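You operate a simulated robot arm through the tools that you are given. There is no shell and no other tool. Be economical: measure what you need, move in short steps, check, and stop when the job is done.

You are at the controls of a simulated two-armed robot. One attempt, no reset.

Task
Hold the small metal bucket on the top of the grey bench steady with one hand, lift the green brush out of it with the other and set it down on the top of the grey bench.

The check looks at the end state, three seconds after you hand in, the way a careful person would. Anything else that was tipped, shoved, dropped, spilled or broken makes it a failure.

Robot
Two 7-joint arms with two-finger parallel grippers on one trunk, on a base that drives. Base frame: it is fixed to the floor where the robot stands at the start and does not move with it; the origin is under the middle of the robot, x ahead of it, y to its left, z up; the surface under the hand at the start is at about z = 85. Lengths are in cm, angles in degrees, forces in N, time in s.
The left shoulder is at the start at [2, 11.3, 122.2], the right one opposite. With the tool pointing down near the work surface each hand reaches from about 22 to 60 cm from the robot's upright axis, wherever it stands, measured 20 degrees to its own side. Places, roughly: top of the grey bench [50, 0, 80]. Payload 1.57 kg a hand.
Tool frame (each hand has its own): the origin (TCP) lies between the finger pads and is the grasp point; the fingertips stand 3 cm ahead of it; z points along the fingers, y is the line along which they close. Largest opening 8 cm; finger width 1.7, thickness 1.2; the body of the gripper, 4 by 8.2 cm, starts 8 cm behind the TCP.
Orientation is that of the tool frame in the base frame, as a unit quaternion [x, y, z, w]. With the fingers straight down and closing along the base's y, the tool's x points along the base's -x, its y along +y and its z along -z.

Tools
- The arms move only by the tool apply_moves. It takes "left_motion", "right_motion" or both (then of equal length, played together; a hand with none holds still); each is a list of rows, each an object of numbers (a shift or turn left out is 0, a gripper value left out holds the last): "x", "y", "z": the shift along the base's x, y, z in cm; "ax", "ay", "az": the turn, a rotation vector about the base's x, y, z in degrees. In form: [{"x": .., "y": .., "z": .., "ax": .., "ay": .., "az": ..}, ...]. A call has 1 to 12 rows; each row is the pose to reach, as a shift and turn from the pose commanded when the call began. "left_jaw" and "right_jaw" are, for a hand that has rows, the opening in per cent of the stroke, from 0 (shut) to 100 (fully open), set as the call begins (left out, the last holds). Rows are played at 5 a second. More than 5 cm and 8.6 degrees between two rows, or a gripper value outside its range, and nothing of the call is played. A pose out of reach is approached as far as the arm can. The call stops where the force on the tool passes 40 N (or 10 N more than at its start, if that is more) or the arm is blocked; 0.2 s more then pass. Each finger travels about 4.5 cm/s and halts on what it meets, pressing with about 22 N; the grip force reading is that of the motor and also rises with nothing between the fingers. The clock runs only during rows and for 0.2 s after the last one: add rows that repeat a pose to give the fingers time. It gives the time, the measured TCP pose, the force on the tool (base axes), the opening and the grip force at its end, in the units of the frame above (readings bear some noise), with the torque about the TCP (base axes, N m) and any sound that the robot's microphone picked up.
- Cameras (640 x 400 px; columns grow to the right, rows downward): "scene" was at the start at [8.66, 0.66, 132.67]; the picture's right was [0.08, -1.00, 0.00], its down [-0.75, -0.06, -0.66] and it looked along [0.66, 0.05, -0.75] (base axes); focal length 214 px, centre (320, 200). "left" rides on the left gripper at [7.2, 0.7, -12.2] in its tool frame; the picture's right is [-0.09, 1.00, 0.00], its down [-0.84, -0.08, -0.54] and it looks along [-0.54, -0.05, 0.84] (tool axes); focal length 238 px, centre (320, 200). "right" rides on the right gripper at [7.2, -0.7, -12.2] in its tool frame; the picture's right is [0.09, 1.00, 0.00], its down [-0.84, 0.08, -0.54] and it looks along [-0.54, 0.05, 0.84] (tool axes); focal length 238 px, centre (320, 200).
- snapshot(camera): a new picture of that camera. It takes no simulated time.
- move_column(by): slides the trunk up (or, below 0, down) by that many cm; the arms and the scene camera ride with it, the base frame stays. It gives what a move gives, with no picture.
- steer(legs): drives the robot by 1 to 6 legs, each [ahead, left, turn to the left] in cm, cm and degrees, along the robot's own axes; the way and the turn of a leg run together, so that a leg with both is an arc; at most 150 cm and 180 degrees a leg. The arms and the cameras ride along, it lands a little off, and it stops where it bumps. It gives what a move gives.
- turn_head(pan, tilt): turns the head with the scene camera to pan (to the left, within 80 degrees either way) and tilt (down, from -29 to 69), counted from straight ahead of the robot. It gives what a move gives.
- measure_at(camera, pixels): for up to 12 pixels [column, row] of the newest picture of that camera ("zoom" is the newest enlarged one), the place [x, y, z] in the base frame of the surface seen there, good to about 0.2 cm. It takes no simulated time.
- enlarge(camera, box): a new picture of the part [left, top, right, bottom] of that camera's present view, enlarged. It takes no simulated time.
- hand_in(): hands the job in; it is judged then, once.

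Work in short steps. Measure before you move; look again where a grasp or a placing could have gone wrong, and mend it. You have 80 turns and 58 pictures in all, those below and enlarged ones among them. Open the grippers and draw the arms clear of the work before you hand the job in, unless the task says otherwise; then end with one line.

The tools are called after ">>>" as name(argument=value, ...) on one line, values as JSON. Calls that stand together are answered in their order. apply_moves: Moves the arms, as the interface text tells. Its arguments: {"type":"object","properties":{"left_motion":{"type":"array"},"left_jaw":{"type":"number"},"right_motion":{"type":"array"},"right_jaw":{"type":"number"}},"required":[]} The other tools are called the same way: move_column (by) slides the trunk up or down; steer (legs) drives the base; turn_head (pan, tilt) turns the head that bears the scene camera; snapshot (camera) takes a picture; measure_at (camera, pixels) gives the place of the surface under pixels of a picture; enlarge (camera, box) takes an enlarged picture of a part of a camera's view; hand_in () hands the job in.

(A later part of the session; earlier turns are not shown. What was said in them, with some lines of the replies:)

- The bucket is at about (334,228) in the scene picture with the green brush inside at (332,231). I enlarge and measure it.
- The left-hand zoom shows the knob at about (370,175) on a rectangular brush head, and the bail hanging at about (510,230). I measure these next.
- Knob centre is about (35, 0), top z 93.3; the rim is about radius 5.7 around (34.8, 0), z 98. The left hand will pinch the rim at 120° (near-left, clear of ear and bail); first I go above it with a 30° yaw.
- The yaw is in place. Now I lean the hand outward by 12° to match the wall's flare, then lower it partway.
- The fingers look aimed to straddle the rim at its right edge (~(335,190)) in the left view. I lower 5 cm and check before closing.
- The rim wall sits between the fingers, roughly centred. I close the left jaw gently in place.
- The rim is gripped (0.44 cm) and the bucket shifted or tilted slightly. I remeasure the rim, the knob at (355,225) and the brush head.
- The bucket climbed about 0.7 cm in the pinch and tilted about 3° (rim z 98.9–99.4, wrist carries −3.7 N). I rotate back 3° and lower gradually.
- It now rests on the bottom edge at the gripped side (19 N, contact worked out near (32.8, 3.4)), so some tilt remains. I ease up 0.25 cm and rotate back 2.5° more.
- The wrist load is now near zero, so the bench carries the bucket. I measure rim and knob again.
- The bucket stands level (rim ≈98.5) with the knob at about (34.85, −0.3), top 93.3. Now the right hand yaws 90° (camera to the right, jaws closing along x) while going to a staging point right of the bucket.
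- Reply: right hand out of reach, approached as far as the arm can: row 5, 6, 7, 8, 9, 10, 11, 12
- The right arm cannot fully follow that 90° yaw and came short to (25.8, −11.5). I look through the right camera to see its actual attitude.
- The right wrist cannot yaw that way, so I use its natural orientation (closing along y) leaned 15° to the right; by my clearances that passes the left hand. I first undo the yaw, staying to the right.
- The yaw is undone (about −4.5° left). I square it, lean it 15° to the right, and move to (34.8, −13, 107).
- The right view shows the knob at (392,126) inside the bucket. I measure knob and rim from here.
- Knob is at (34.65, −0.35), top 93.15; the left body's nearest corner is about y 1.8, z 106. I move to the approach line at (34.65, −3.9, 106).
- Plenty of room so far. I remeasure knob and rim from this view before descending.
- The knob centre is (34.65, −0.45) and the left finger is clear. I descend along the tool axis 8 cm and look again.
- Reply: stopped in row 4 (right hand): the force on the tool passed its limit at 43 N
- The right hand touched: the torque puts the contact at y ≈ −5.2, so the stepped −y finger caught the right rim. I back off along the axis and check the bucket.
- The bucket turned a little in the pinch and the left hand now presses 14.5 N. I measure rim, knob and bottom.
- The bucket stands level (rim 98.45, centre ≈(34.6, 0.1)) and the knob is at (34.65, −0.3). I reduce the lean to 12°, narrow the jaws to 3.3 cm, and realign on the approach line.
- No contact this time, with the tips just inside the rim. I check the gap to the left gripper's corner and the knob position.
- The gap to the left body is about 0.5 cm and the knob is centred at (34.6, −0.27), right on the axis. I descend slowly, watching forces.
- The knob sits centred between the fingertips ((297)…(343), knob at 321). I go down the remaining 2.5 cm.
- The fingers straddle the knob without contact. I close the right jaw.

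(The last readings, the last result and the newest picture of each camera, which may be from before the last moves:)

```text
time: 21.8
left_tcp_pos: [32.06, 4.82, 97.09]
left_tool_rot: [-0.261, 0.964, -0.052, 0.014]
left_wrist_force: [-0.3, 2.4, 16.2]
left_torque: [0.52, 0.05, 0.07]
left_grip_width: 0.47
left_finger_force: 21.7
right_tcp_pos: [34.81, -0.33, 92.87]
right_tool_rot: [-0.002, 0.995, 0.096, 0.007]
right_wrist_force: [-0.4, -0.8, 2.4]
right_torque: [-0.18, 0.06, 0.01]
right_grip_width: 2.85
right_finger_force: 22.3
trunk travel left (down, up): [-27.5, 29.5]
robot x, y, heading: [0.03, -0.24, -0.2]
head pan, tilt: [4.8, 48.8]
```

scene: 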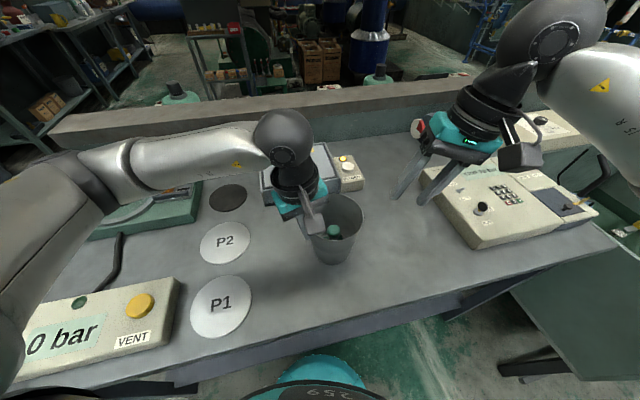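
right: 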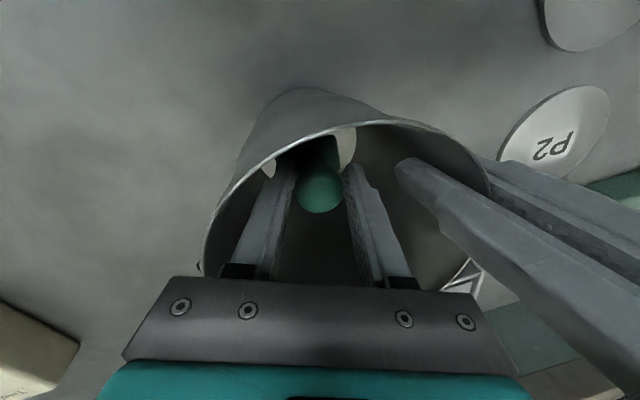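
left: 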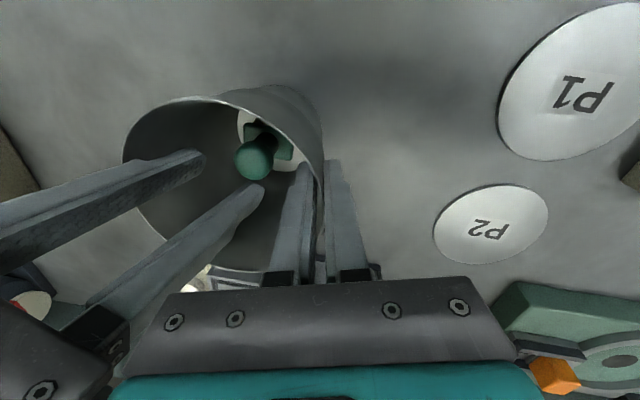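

The knob is gripped at 2.85 cm. I lift along the tool axis 5 cm, then straight up.

>>> apply_moves(right_motion=[{"y": -0.11, "z": 0.5}, {"y": -0.32, "z": 1.5}, {"y": -0.53, "z": 2.5}, {"y": -0.8, "z": 3.75}, {"y": -1.06, "z": 5}, {"y": -1.06, "z": 5}])

>>> snapshot(camera="right")

>>> enlarge(camera="scene", box=[270, 120, 410, 280])

```text
time: 23.1
left_tcp_pos: [32.12, 4.88, 97.06]
left_tool_rot: [-0.26, 0.964, -0.052, 0.015]
left_wrist_force: [-0.5, 3.2, 16.4]
left_torque: [0.29, 0.09, -0.02]
left_grip_width: 0.46
left_finger_force: 22.0
right_tcp_pos: [34.67, -1.3, 97.97]
right_tool_rot: [-0.001, 0.995, 0.096, 0.008]
right_wrist_force: [0.1, 0.3, -0.1]
right_torque: [0.04, 0.02, 0.01]
right_grip_width: 2.81
right_finger_force: 21.6
trunk travel left (down, up): [-27.5, 29.5]
robot x, y, heading: [-0.24, -0.08, -0.3]
head pan, tilt: [4.8, 48.8]
```

```text
23 pictures are left
```

right: 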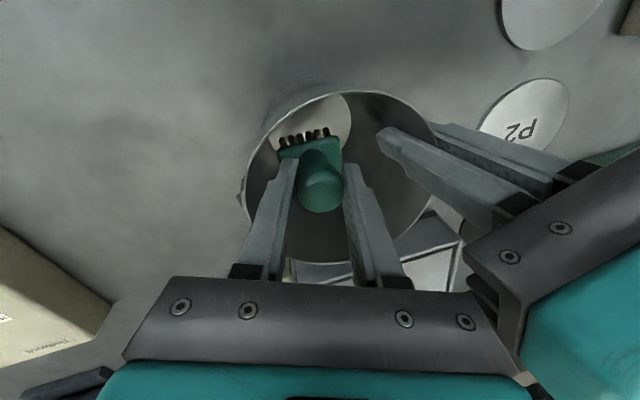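

```text
2.50 times, centred on (340, 200) of scene
```

zoom: 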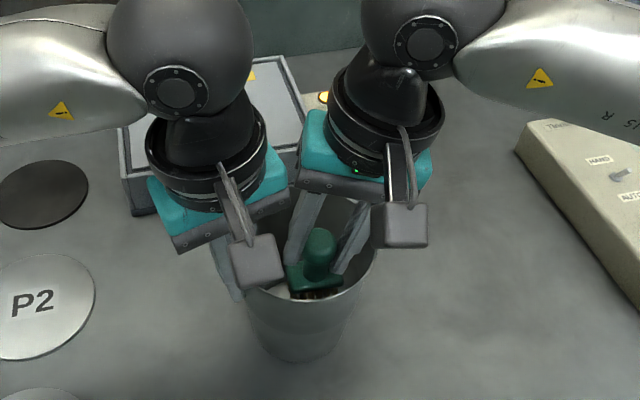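

The brush is rising freely with its bristles visible. I lift 10 cm straight up to clear the rim.

>>> apply_moves(right_motion=[{"z": 2}, {"z": 4}, {"z": 6}, {"z": 8}, {"z": 10.5}, {"z": 10.5}])

>>> snapshot(camera="scene")

>>> snapshot(camera="left")

```text
time: 24.6
left_tcp_pos: [32.03, 4.86, 97.09]
left_tool_rot: [-0.26, 0.964, -0.051, 0.014]
left_wrist_force: [-0.8, 2.0, 14.7]
left_torque: [0.21, 0.11, 0.02]
left_grip_width: 0.48
left_finger_force: 21.7
right_tcp_pos: [34.66, -1.48, 108.34]
right_tool_rot: [-0.001, 0.995, 0.095, 0.006]
right_wrist_force: [-0.5, -0.4, -0.6]
right_torque: [-0.02, -0.03, 0.05]
right_grip_width: 2.82
right_finger_force: 22.7
trunk travel left (down, up): [-27.5, 29.5]
robot x, y, heading: [-0.04, 0.32, -0.1]
head pan, tilt: [4.8, 48.8]
```

```text
21 pictures are left
```

scene: 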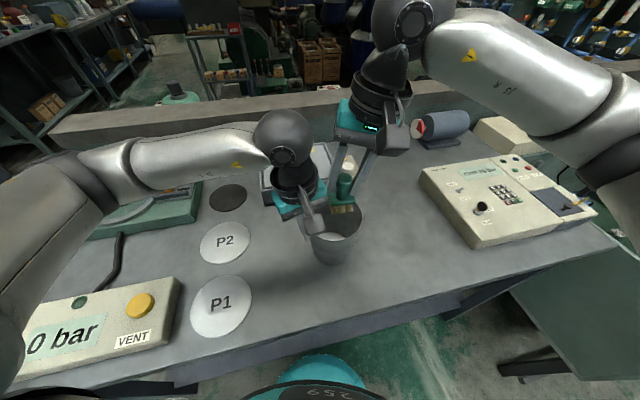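

```text
20 pictures are left
```

left: 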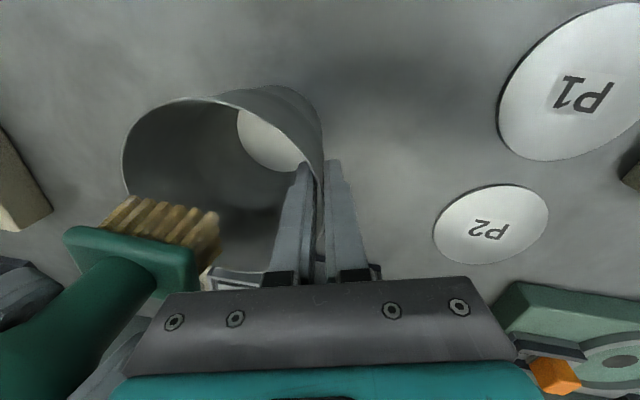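

The brush is clear above the rim, bristles down. I raise it 2 cm more, move right to about y −14, and measure the landing area and brush attitude.

>>> apply_moves(right_motion=[{"z": 2}, {"y": -3, "z": 2}, {"y": -6.5, "z": 2}, {"x": -1, "y": -10, "z": 2}, {"x": -2, "y": -13, "z": 2}, {"x": -2, "y": -13, "z": 2}])

>>> snapshot(camera="scene")

>>> enlarge(camera="scene", box=[350, 120, 530, 280])

>>> measure_at(camera="scene", pixels=[[475, 248], [455, 222], [430, 190], [400, 220], [400, 250], [420, 260], [440, 255], [430, 225], [385, 235], [415, 205]])

```text
time: 25.9
left_tcp_pos: [32.1, 4.84, 97.11]
left_tool_rot: [-0.26, 0.964, -0.053, 0.015]
left_wrist_force: [-0.4, 2.0, 14.0]
left_torque: [0.22, 0.12, 0.01]
left_grip_width: 0.49
left_finger_force: 21.7
right_tcp_pos: [32.74, -14.38, 110.4]
right_tool_rot: [-0.001, 0.995, 0.096, 0.007]
right_wrist_force: [-0.5, -0.3, 0.3]
right_torque: [-0.03, 0.04, 0.0]
right_grip_width: 2.81
right_finger_force: 21.7
trunk travel left (down, up): [-27.5, 29.5]
robot x, y, heading: [-0.12, 0.41, -0.0]
head pan, tilt: [4.8, 48.8]
```

```text
19 pictures are left
```

scene: 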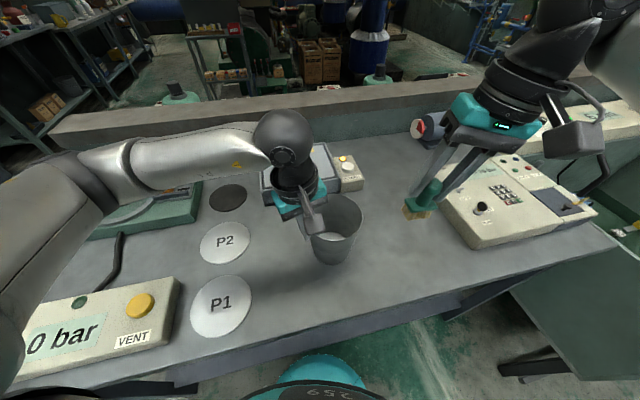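

```text
2.50 times, centred on (440, 200) of scene
```

zoom: 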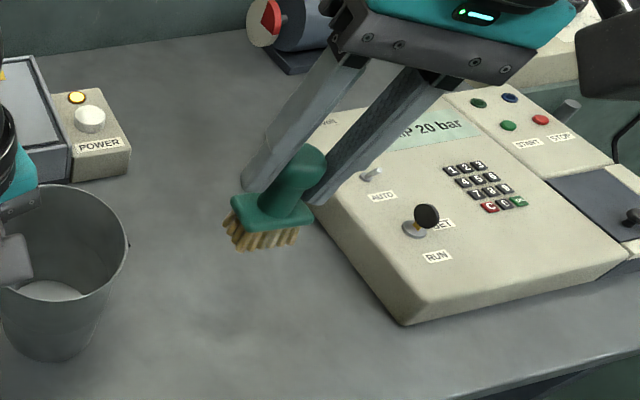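

```text
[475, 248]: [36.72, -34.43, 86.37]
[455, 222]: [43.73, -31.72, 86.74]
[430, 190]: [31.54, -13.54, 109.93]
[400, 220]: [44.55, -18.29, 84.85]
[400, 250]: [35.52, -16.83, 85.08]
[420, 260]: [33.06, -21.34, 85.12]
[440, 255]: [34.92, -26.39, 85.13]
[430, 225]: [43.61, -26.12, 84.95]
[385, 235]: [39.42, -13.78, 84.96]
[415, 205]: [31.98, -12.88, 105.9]
```

The landing area around (33, −15) is bare. I measure the brush's attitude in the zoom (head edges and handle).

>>> measure_at(camera="zoom", pixels=[[240, 205], [262, 212], [290, 215], [306, 218], [240, 222], [302, 228], [230, 225], [245, 248], [270, 248], [293, 240], [308, 160], [295, 185]])

>>> snapshot(camera="right")

>>> enlarge(camera="left", box=[0, 0, 320, 200])

```text
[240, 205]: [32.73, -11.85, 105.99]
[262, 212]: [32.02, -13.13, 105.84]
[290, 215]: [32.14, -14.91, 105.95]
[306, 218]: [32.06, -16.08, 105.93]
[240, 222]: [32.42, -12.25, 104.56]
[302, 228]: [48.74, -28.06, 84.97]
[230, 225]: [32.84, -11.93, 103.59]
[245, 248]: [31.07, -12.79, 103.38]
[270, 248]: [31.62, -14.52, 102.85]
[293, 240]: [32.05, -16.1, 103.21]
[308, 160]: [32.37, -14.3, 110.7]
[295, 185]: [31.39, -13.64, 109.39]
```

```text
17 pictures are left
```

right: 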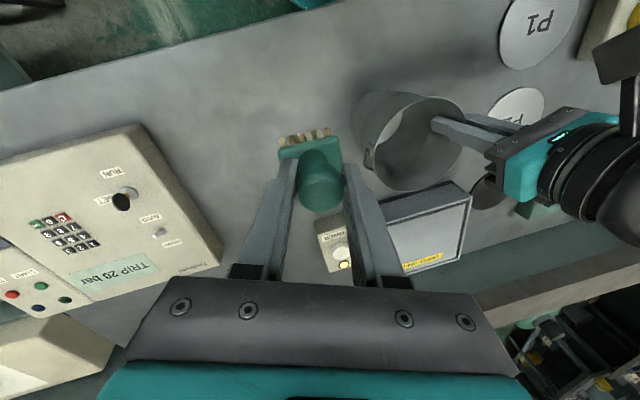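

```text
2.00 times, centred on (160, 100) of left
```

zoom: 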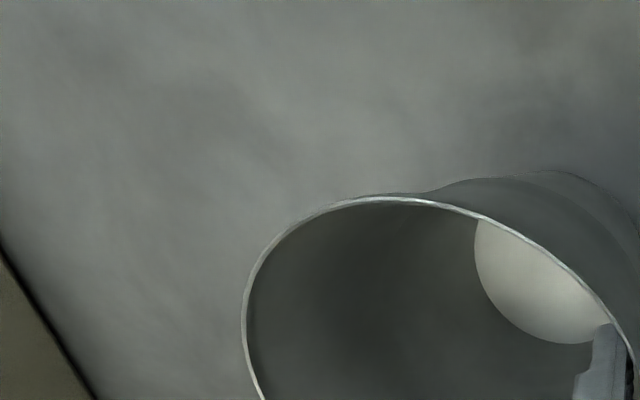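

The head's top edge is level (z 105.9 at both ends), so the brush is upright, bristles' bottom ≈102.9. I lower 16.5 cm to just above the bench.

>>> apply_moves(right_motion=[{"y": -0.3, "z": -3}, {"y": -0.6, "z": -6}, {"y": -1, "z": -9}, {"y": -1, "z": -12}, {"y": -1, "z": -14.5}, {"y": -1, "z": -16.5}, {"y": -1, "z": -16.5}])

>>> enlarge(camera="scene", box=[330, 180, 480, 290])

```text
time: 27.6
left_tcp_pos: [31.97, 4.75, 97.11]
left_tool_rot: [-0.259, 0.964, -0.053, 0.015]
left_wrist_force: [-2.4, 1.6, 11.9]
left_torque: [0.14, 0.16, -0.02]
left_grip_width: 0.49
left_finger_force: 21.9
right_tcp_pos: [32.71, -15.23, 93.77]
right_tool_rot: [-0.002, 0.995, 0.096, 0.006]
right_wrist_force: [0.0, -0.4, -1.6]
right_torque: [0.01, -0.02, 0.0]
right_grip_width: 2.83
right_finger_force: 22.4
trunk travel left (down, up): [-27.5, 29.5]
robot x, y, heading: [0.17, -0.14, 0.1]
head pan, tilt: [4.8, 48.8]
```

```text
3.64 times, centred on (405, 235) of scene
```

zoom: 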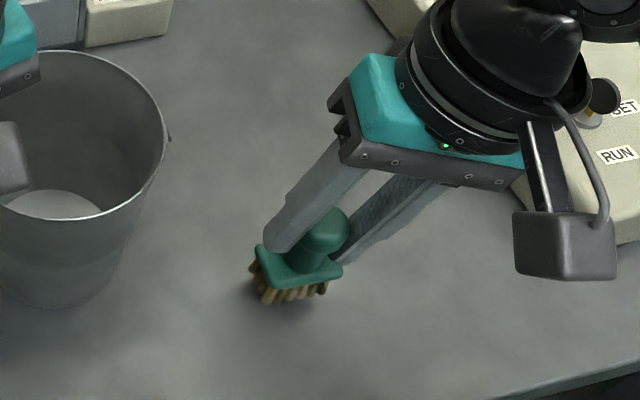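

The brush hovers just over the bench. I creep down to contact.

>>> apply_moves(right_motion=[{"z": -0.3}, {"z": -0.6}, {"z": -0.9}, {"z": -0.9}])

```text
time: 28.6
left_tcp_pos: [32.01, 4.74, 97.11]
left_tool_rot: [-0.26, 0.964, -0.052, 0.015]
left_wrist_force: [-1.6, 1.5, 10.5]
left_torque: [0.14, 0.14, 0.03]
left_grip_width: 0.47
left_finger_force: 22.2
right_tcp_pos: [32.77, -15.34, 92.99]
right_tool_rot: [-0.002, 0.995, 0.096, 0.006]
right_wrist_force: [-0.4, 0.0, 0.0]
right_torque: [0.0, -0.01, 0.03]
right_grip_width: 2.81
right_finger_force: 22.0
trunk travel left (down, up): [-27.5, 29.5]
robot x, y, heading: [-0.38, -0.16, -0.2]
head pan, tilt: [4.8, 48.8]
```

No contact yet at 92.99; I continue down 0.6 cm in small steps.

>>> apply_moves(right_motion=[{"z": -0.15}, {"z": -0.3}, {"z": -0.45}, {"z": -0.45}])

>>> enlarge(camera="scene", box=[370, 220, 430, 270])

```text
time: 29.6
left_tcp_pos: [32.0, 4.76, 97.07]
left_tool_rot: [-0.26, 0.964, -0.052, 0.015]
left_wrist_force: [-0.5, 0.8, 9.2]
left_torque: [0.14, 0.07, -0.03]
left_grip_width: 0.49
left_finger_force: 21.9
right_tcp_pos: [32.64, -15.34, 92.66]
right_tool_rot: [-0.001, 0.995, 0.096, 0.007]
right_wrist_force: [-0.3, -0.4, 3.7]
right_torque: [-0.12, 0.08, -0.03]
right_grip_width: 2.83
right_finger_force: 21.3
trunk travel left (down, up): [-27.5, 29.5]
robot x, y, heading: [0.18, -0.1, 0.0]
head pan, tilt: [4.8, 48.8]
```

```text
8.00 times, centred on (400, 245) of scene
```

zoom: 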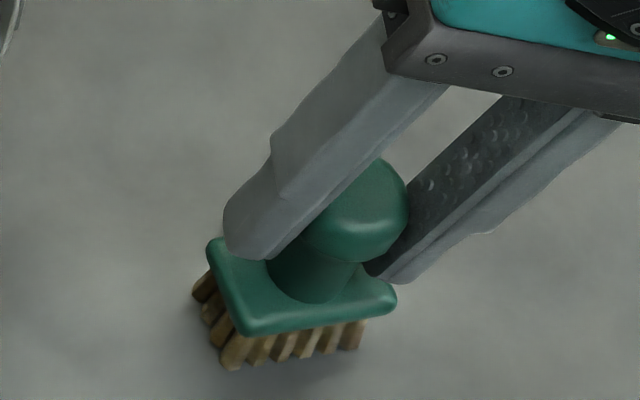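

The bristles touch the bench (3.7 N). I open the jaws to 4 cm.

>>> apply_moves(right_motion=[{}, {}, {}], right_jaw=52)

>>> enlarge(camera="scene", box=[370, 220, 430, 270])

```text
time: 30.4
left_tcp_pos: [32.05, 4.81, 97.03]
left_tool_rot: [-0.26, 0.964, -0.053, 0.015]
left_wrist_force: [-1.0, 0.5, 10.1]
left_torque: [0.13, 0.12, -0.04]
left_grip_width: 0.45
left_finger_force: 21.8
right_tcp_pos: [32.84, -15.48, 92.61]
right_tool_rot: [-0.002, 0.995, 0.096, 0.006]
right_wrist_force: [0.8, 0.4, 0.0]
right_torque: [0.03, -0.03, 0.0]
right_grip_width: 4.19
right_finger_force: 0.0
trunk travel left (down, up): [-27.5, 29.5]
robot x, y, heading: [0.15, 0.0, -0.2]
head pan, tilt: [4.8, 48.8]
```

```text
8.00 times, centred on (400, 245) of scene
```

zoom: 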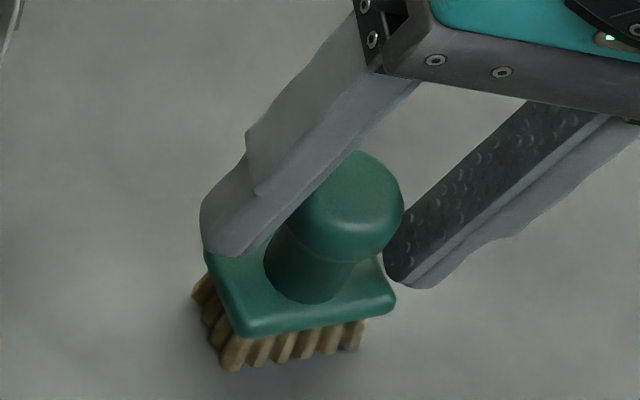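

The brush stands free. I withdraw the right hand along its axis while easing the left hand up 0.1 cm.

>>> apply_moves(right_motion=[{"y": -0.42, "z": 2}, {"y": -0.85, "z": 4}, {"y": -1.5, "z": 7}, {"y": -2.5, "z": 10.5}, {"y": -6, "z": 13}, {"y": -10, "z": 13}], left_motion=[{"z": 0.05}, {"z": 0.1}, {"z": 0.1}, {"z": 0.1}, {"z": 0.1}, {"z": 0.1}])

>>> snapshot(camera="scene")

>>> snapshot(camera="left")

```text
time: 31.8
left_tcp_pos: [32.12, 4.79, 97.19]
left_tool_rot: [-0.26, 0.964, -0.051, 0.014]
left_wrist_force: [-0.1, 0.3, -2.2]
left_torque: [0.18, 0.05, 0.02]
left_grip_width: 0.51
left_finger_force: 22.1
right_tcp_pos: [32.78, -25.28, 105.51]
right_tool_rot: [-0.002, 0.995, 0.095, 0.006]
right_wrist_force: [-1.2, -0.5, 0.3]
right_torque: [0.01, 0.01, -0.03]
right_grip_width: 4.14
right_finger_force: 0.2
trunk travel left (down, up): [-27.5, 29.5]
robot x, y, heading: [-0.17, -0.23, 0.1]
head pan, tilt: [4.8, 48.8]
```

```text
12 pictures are left
```

scene: 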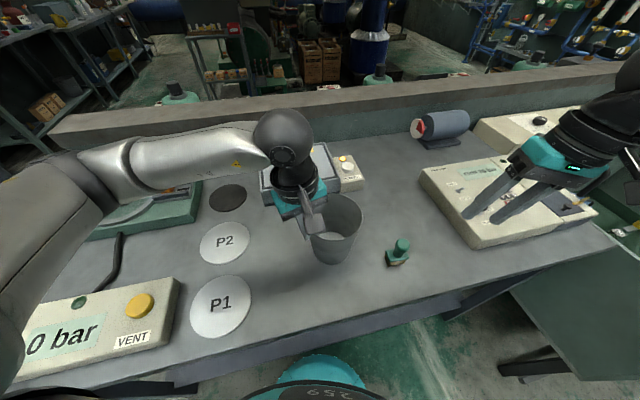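

```text
11 pictures are left
```

left: 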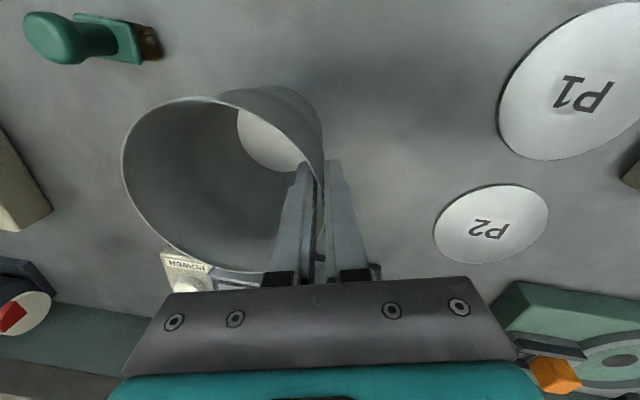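

The brush stands on the bench at (398,252). The left wrist carries −2.2 N, so I lower 0.05 cm and open the left jaw.

>>> apply_moves(left_motion=[{"z": -0.05}, {"z": -0.05}])

>>> apply_moves(left_motion=[{}, {}, {}, {}], left_jaw=45)

>>> snapshot(camera="left")

>>> enlarge(camera="scene", box=[270, 170, 430, 280])

```text
time: 32.4
left_tcp_pos: [32.21, 4.84, 97.07]
left_tool_rot: [-0.26, 0.964, -0.051, 0.015]
left_wrist_force: [0.5, 0.1, -3.1]
left_torque: [0.12, 0.09, -0.02]
left_grip_width: 0.45
left_finger_force: 21.6
right_tcp_pos: [32.87, -25.32, 105.59]
right_tool_rot: [-0.001, 0.995, 0.097, 0.006]
right_wrist_force: [0.1, 0.1, 0.4]
right_torque: [0.04, 0.0, -0.01]
right_grip_width: 4.17
right_finger_force: 0.1
trunk travel left (down, up): [-27.5, 29.5]
robot x, y, heading: [-0.42, 0.43, 0.2]
head pan, tilt: [4.8, 48.8]
```

```text
time: 33.4
left_tcp_pos: [32.12, 4.82, 97.09]
left_tool_rot: [-0.26, 0.964, -0.052, 0.015]
left_wrist_force: [-0.3, 0.2, -1.0]
left_torque: [0.02, -0.02, 0.01]
left_grip_width: 3.6
left_finger_force: 0.0
right_tcp_pos: [32.85, -25.43, 105.41]
right_tool_rot: [-0.001, 0.995, 0.096, 0.007]
right_wrist_force: [-0.4, 0.3, -0.4]
right_torque: [0.01, -0.01, -0.03]
right_grip_width: 4.14
right_finger_force: 0.1
trunk travel left (down, up): [-27.5, 29.5]
robot x, y, heading: [0.09, -0.17, -0.0]
head pan, tilt: [4.8, 48.8]
```

```text
10 pictures are left
```

left: 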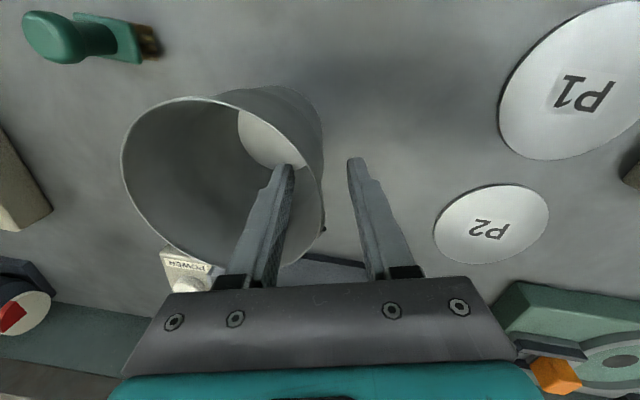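

```text
3.64 times, centred on (350, 225) of scene
```

zoom: 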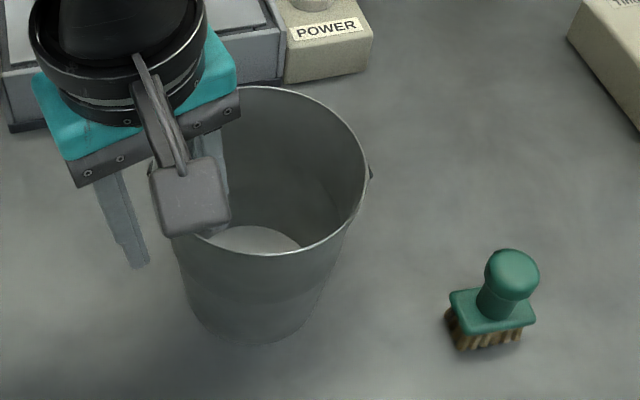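

The bucket is free and standing, with the rim clear between the fingers. I raise the left hand straight up, then draw it away, and move the right hand farther off.

>>> apply_moves(left_motion=[{"z": 2}, {"z": 4.5}, {"z": 8}, {"z": 12}, {"y": 4, "z": 14}, {"y": 8.5, "z": 14}, {"y": 12, "z": 14}], right_motion=[{"z": 1}, {"z": 2}, {"z": 3}, {"y": -1, "z": 3}, {"y": -2, "z": 3}, {"y": -3, "z": 3}, {"y": -4, "z": 3}])

>>> snapshot(camera="scene")

>>> enlarge(camera="scene", box=[270, 170, 430, 280])

>>> measure_at(camera="zoom", pixels=[[265, 88], [365, 185], [285, 253], [175, 200], [255, 344], [512, 265], [460, 305], [525, 320]])

```text
time: 35.0
left_tcp_pos: [32.07, 16.93, 111.13]
left_tool_rot: [-0.26, 0.964, -0.052, 0.013]
left_wrist_force: [-0.5, 0.4, 0.5]
left_torque: [0.03, 0.02, 0.03]
left_grip_width: 3.61
left_finger_force: 0.1
right_tcp_pos: [32.69, -29.24, 108.6]
right_tool_rot: [-0.002, 0.995, 0.096, 0.007]
right_wrist_force: [0.1, -0.1, 0.2]
right_torque: [-0.01, 0.01, -0.01]
right_grip_width: 4.16
right_finger_force: 0.1
trunk travel left (down, up): [-27.5, 29.5]
robot x, y, heading: [0.08, -0.1, 0.2]
head pan, tilt: [4.8, 48.8]
```

```text
8 pictures are left
```

scene: 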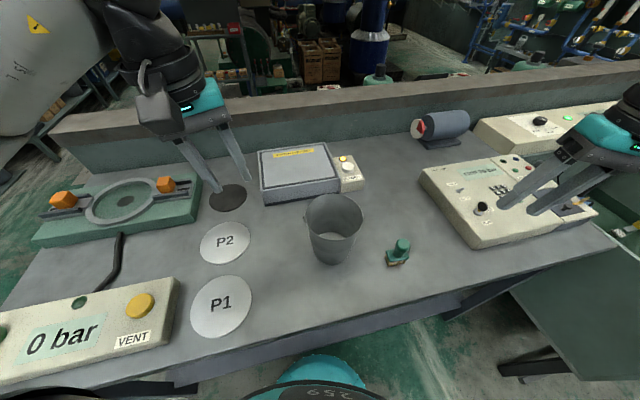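

```text
3.64 times, centred on (350, 225) of scene
```

zoom: 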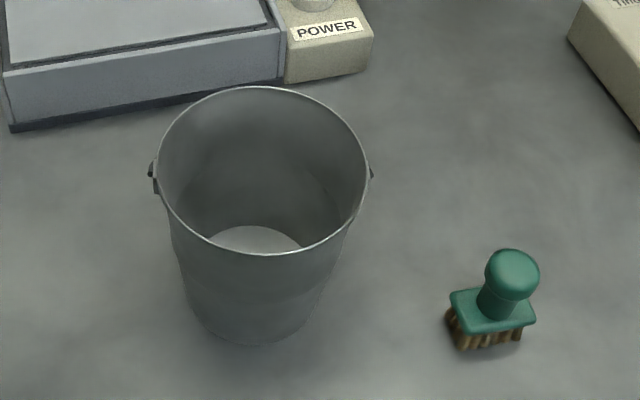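

```text
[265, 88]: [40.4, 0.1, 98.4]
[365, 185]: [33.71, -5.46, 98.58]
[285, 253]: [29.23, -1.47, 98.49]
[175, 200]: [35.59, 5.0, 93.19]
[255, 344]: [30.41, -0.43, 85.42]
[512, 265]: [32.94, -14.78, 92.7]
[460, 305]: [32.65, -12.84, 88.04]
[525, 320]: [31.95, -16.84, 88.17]
```

The bucket stands upright at its place, the brush stands on the bench beside it, nothing else was disturbed, and both hands are open and clear. I hand in.

>>> hand_in()

```text
The job is handed in.
```

The job is handed in: the left hand held the bucket while the right lifted the brush out. The brush now stands on the bench to the right of the bucket, and the bucket is upright in its place. On the first approach the right hand bumped the bucket's rim and turned the bucket slightly, but nothing tipped or fell.
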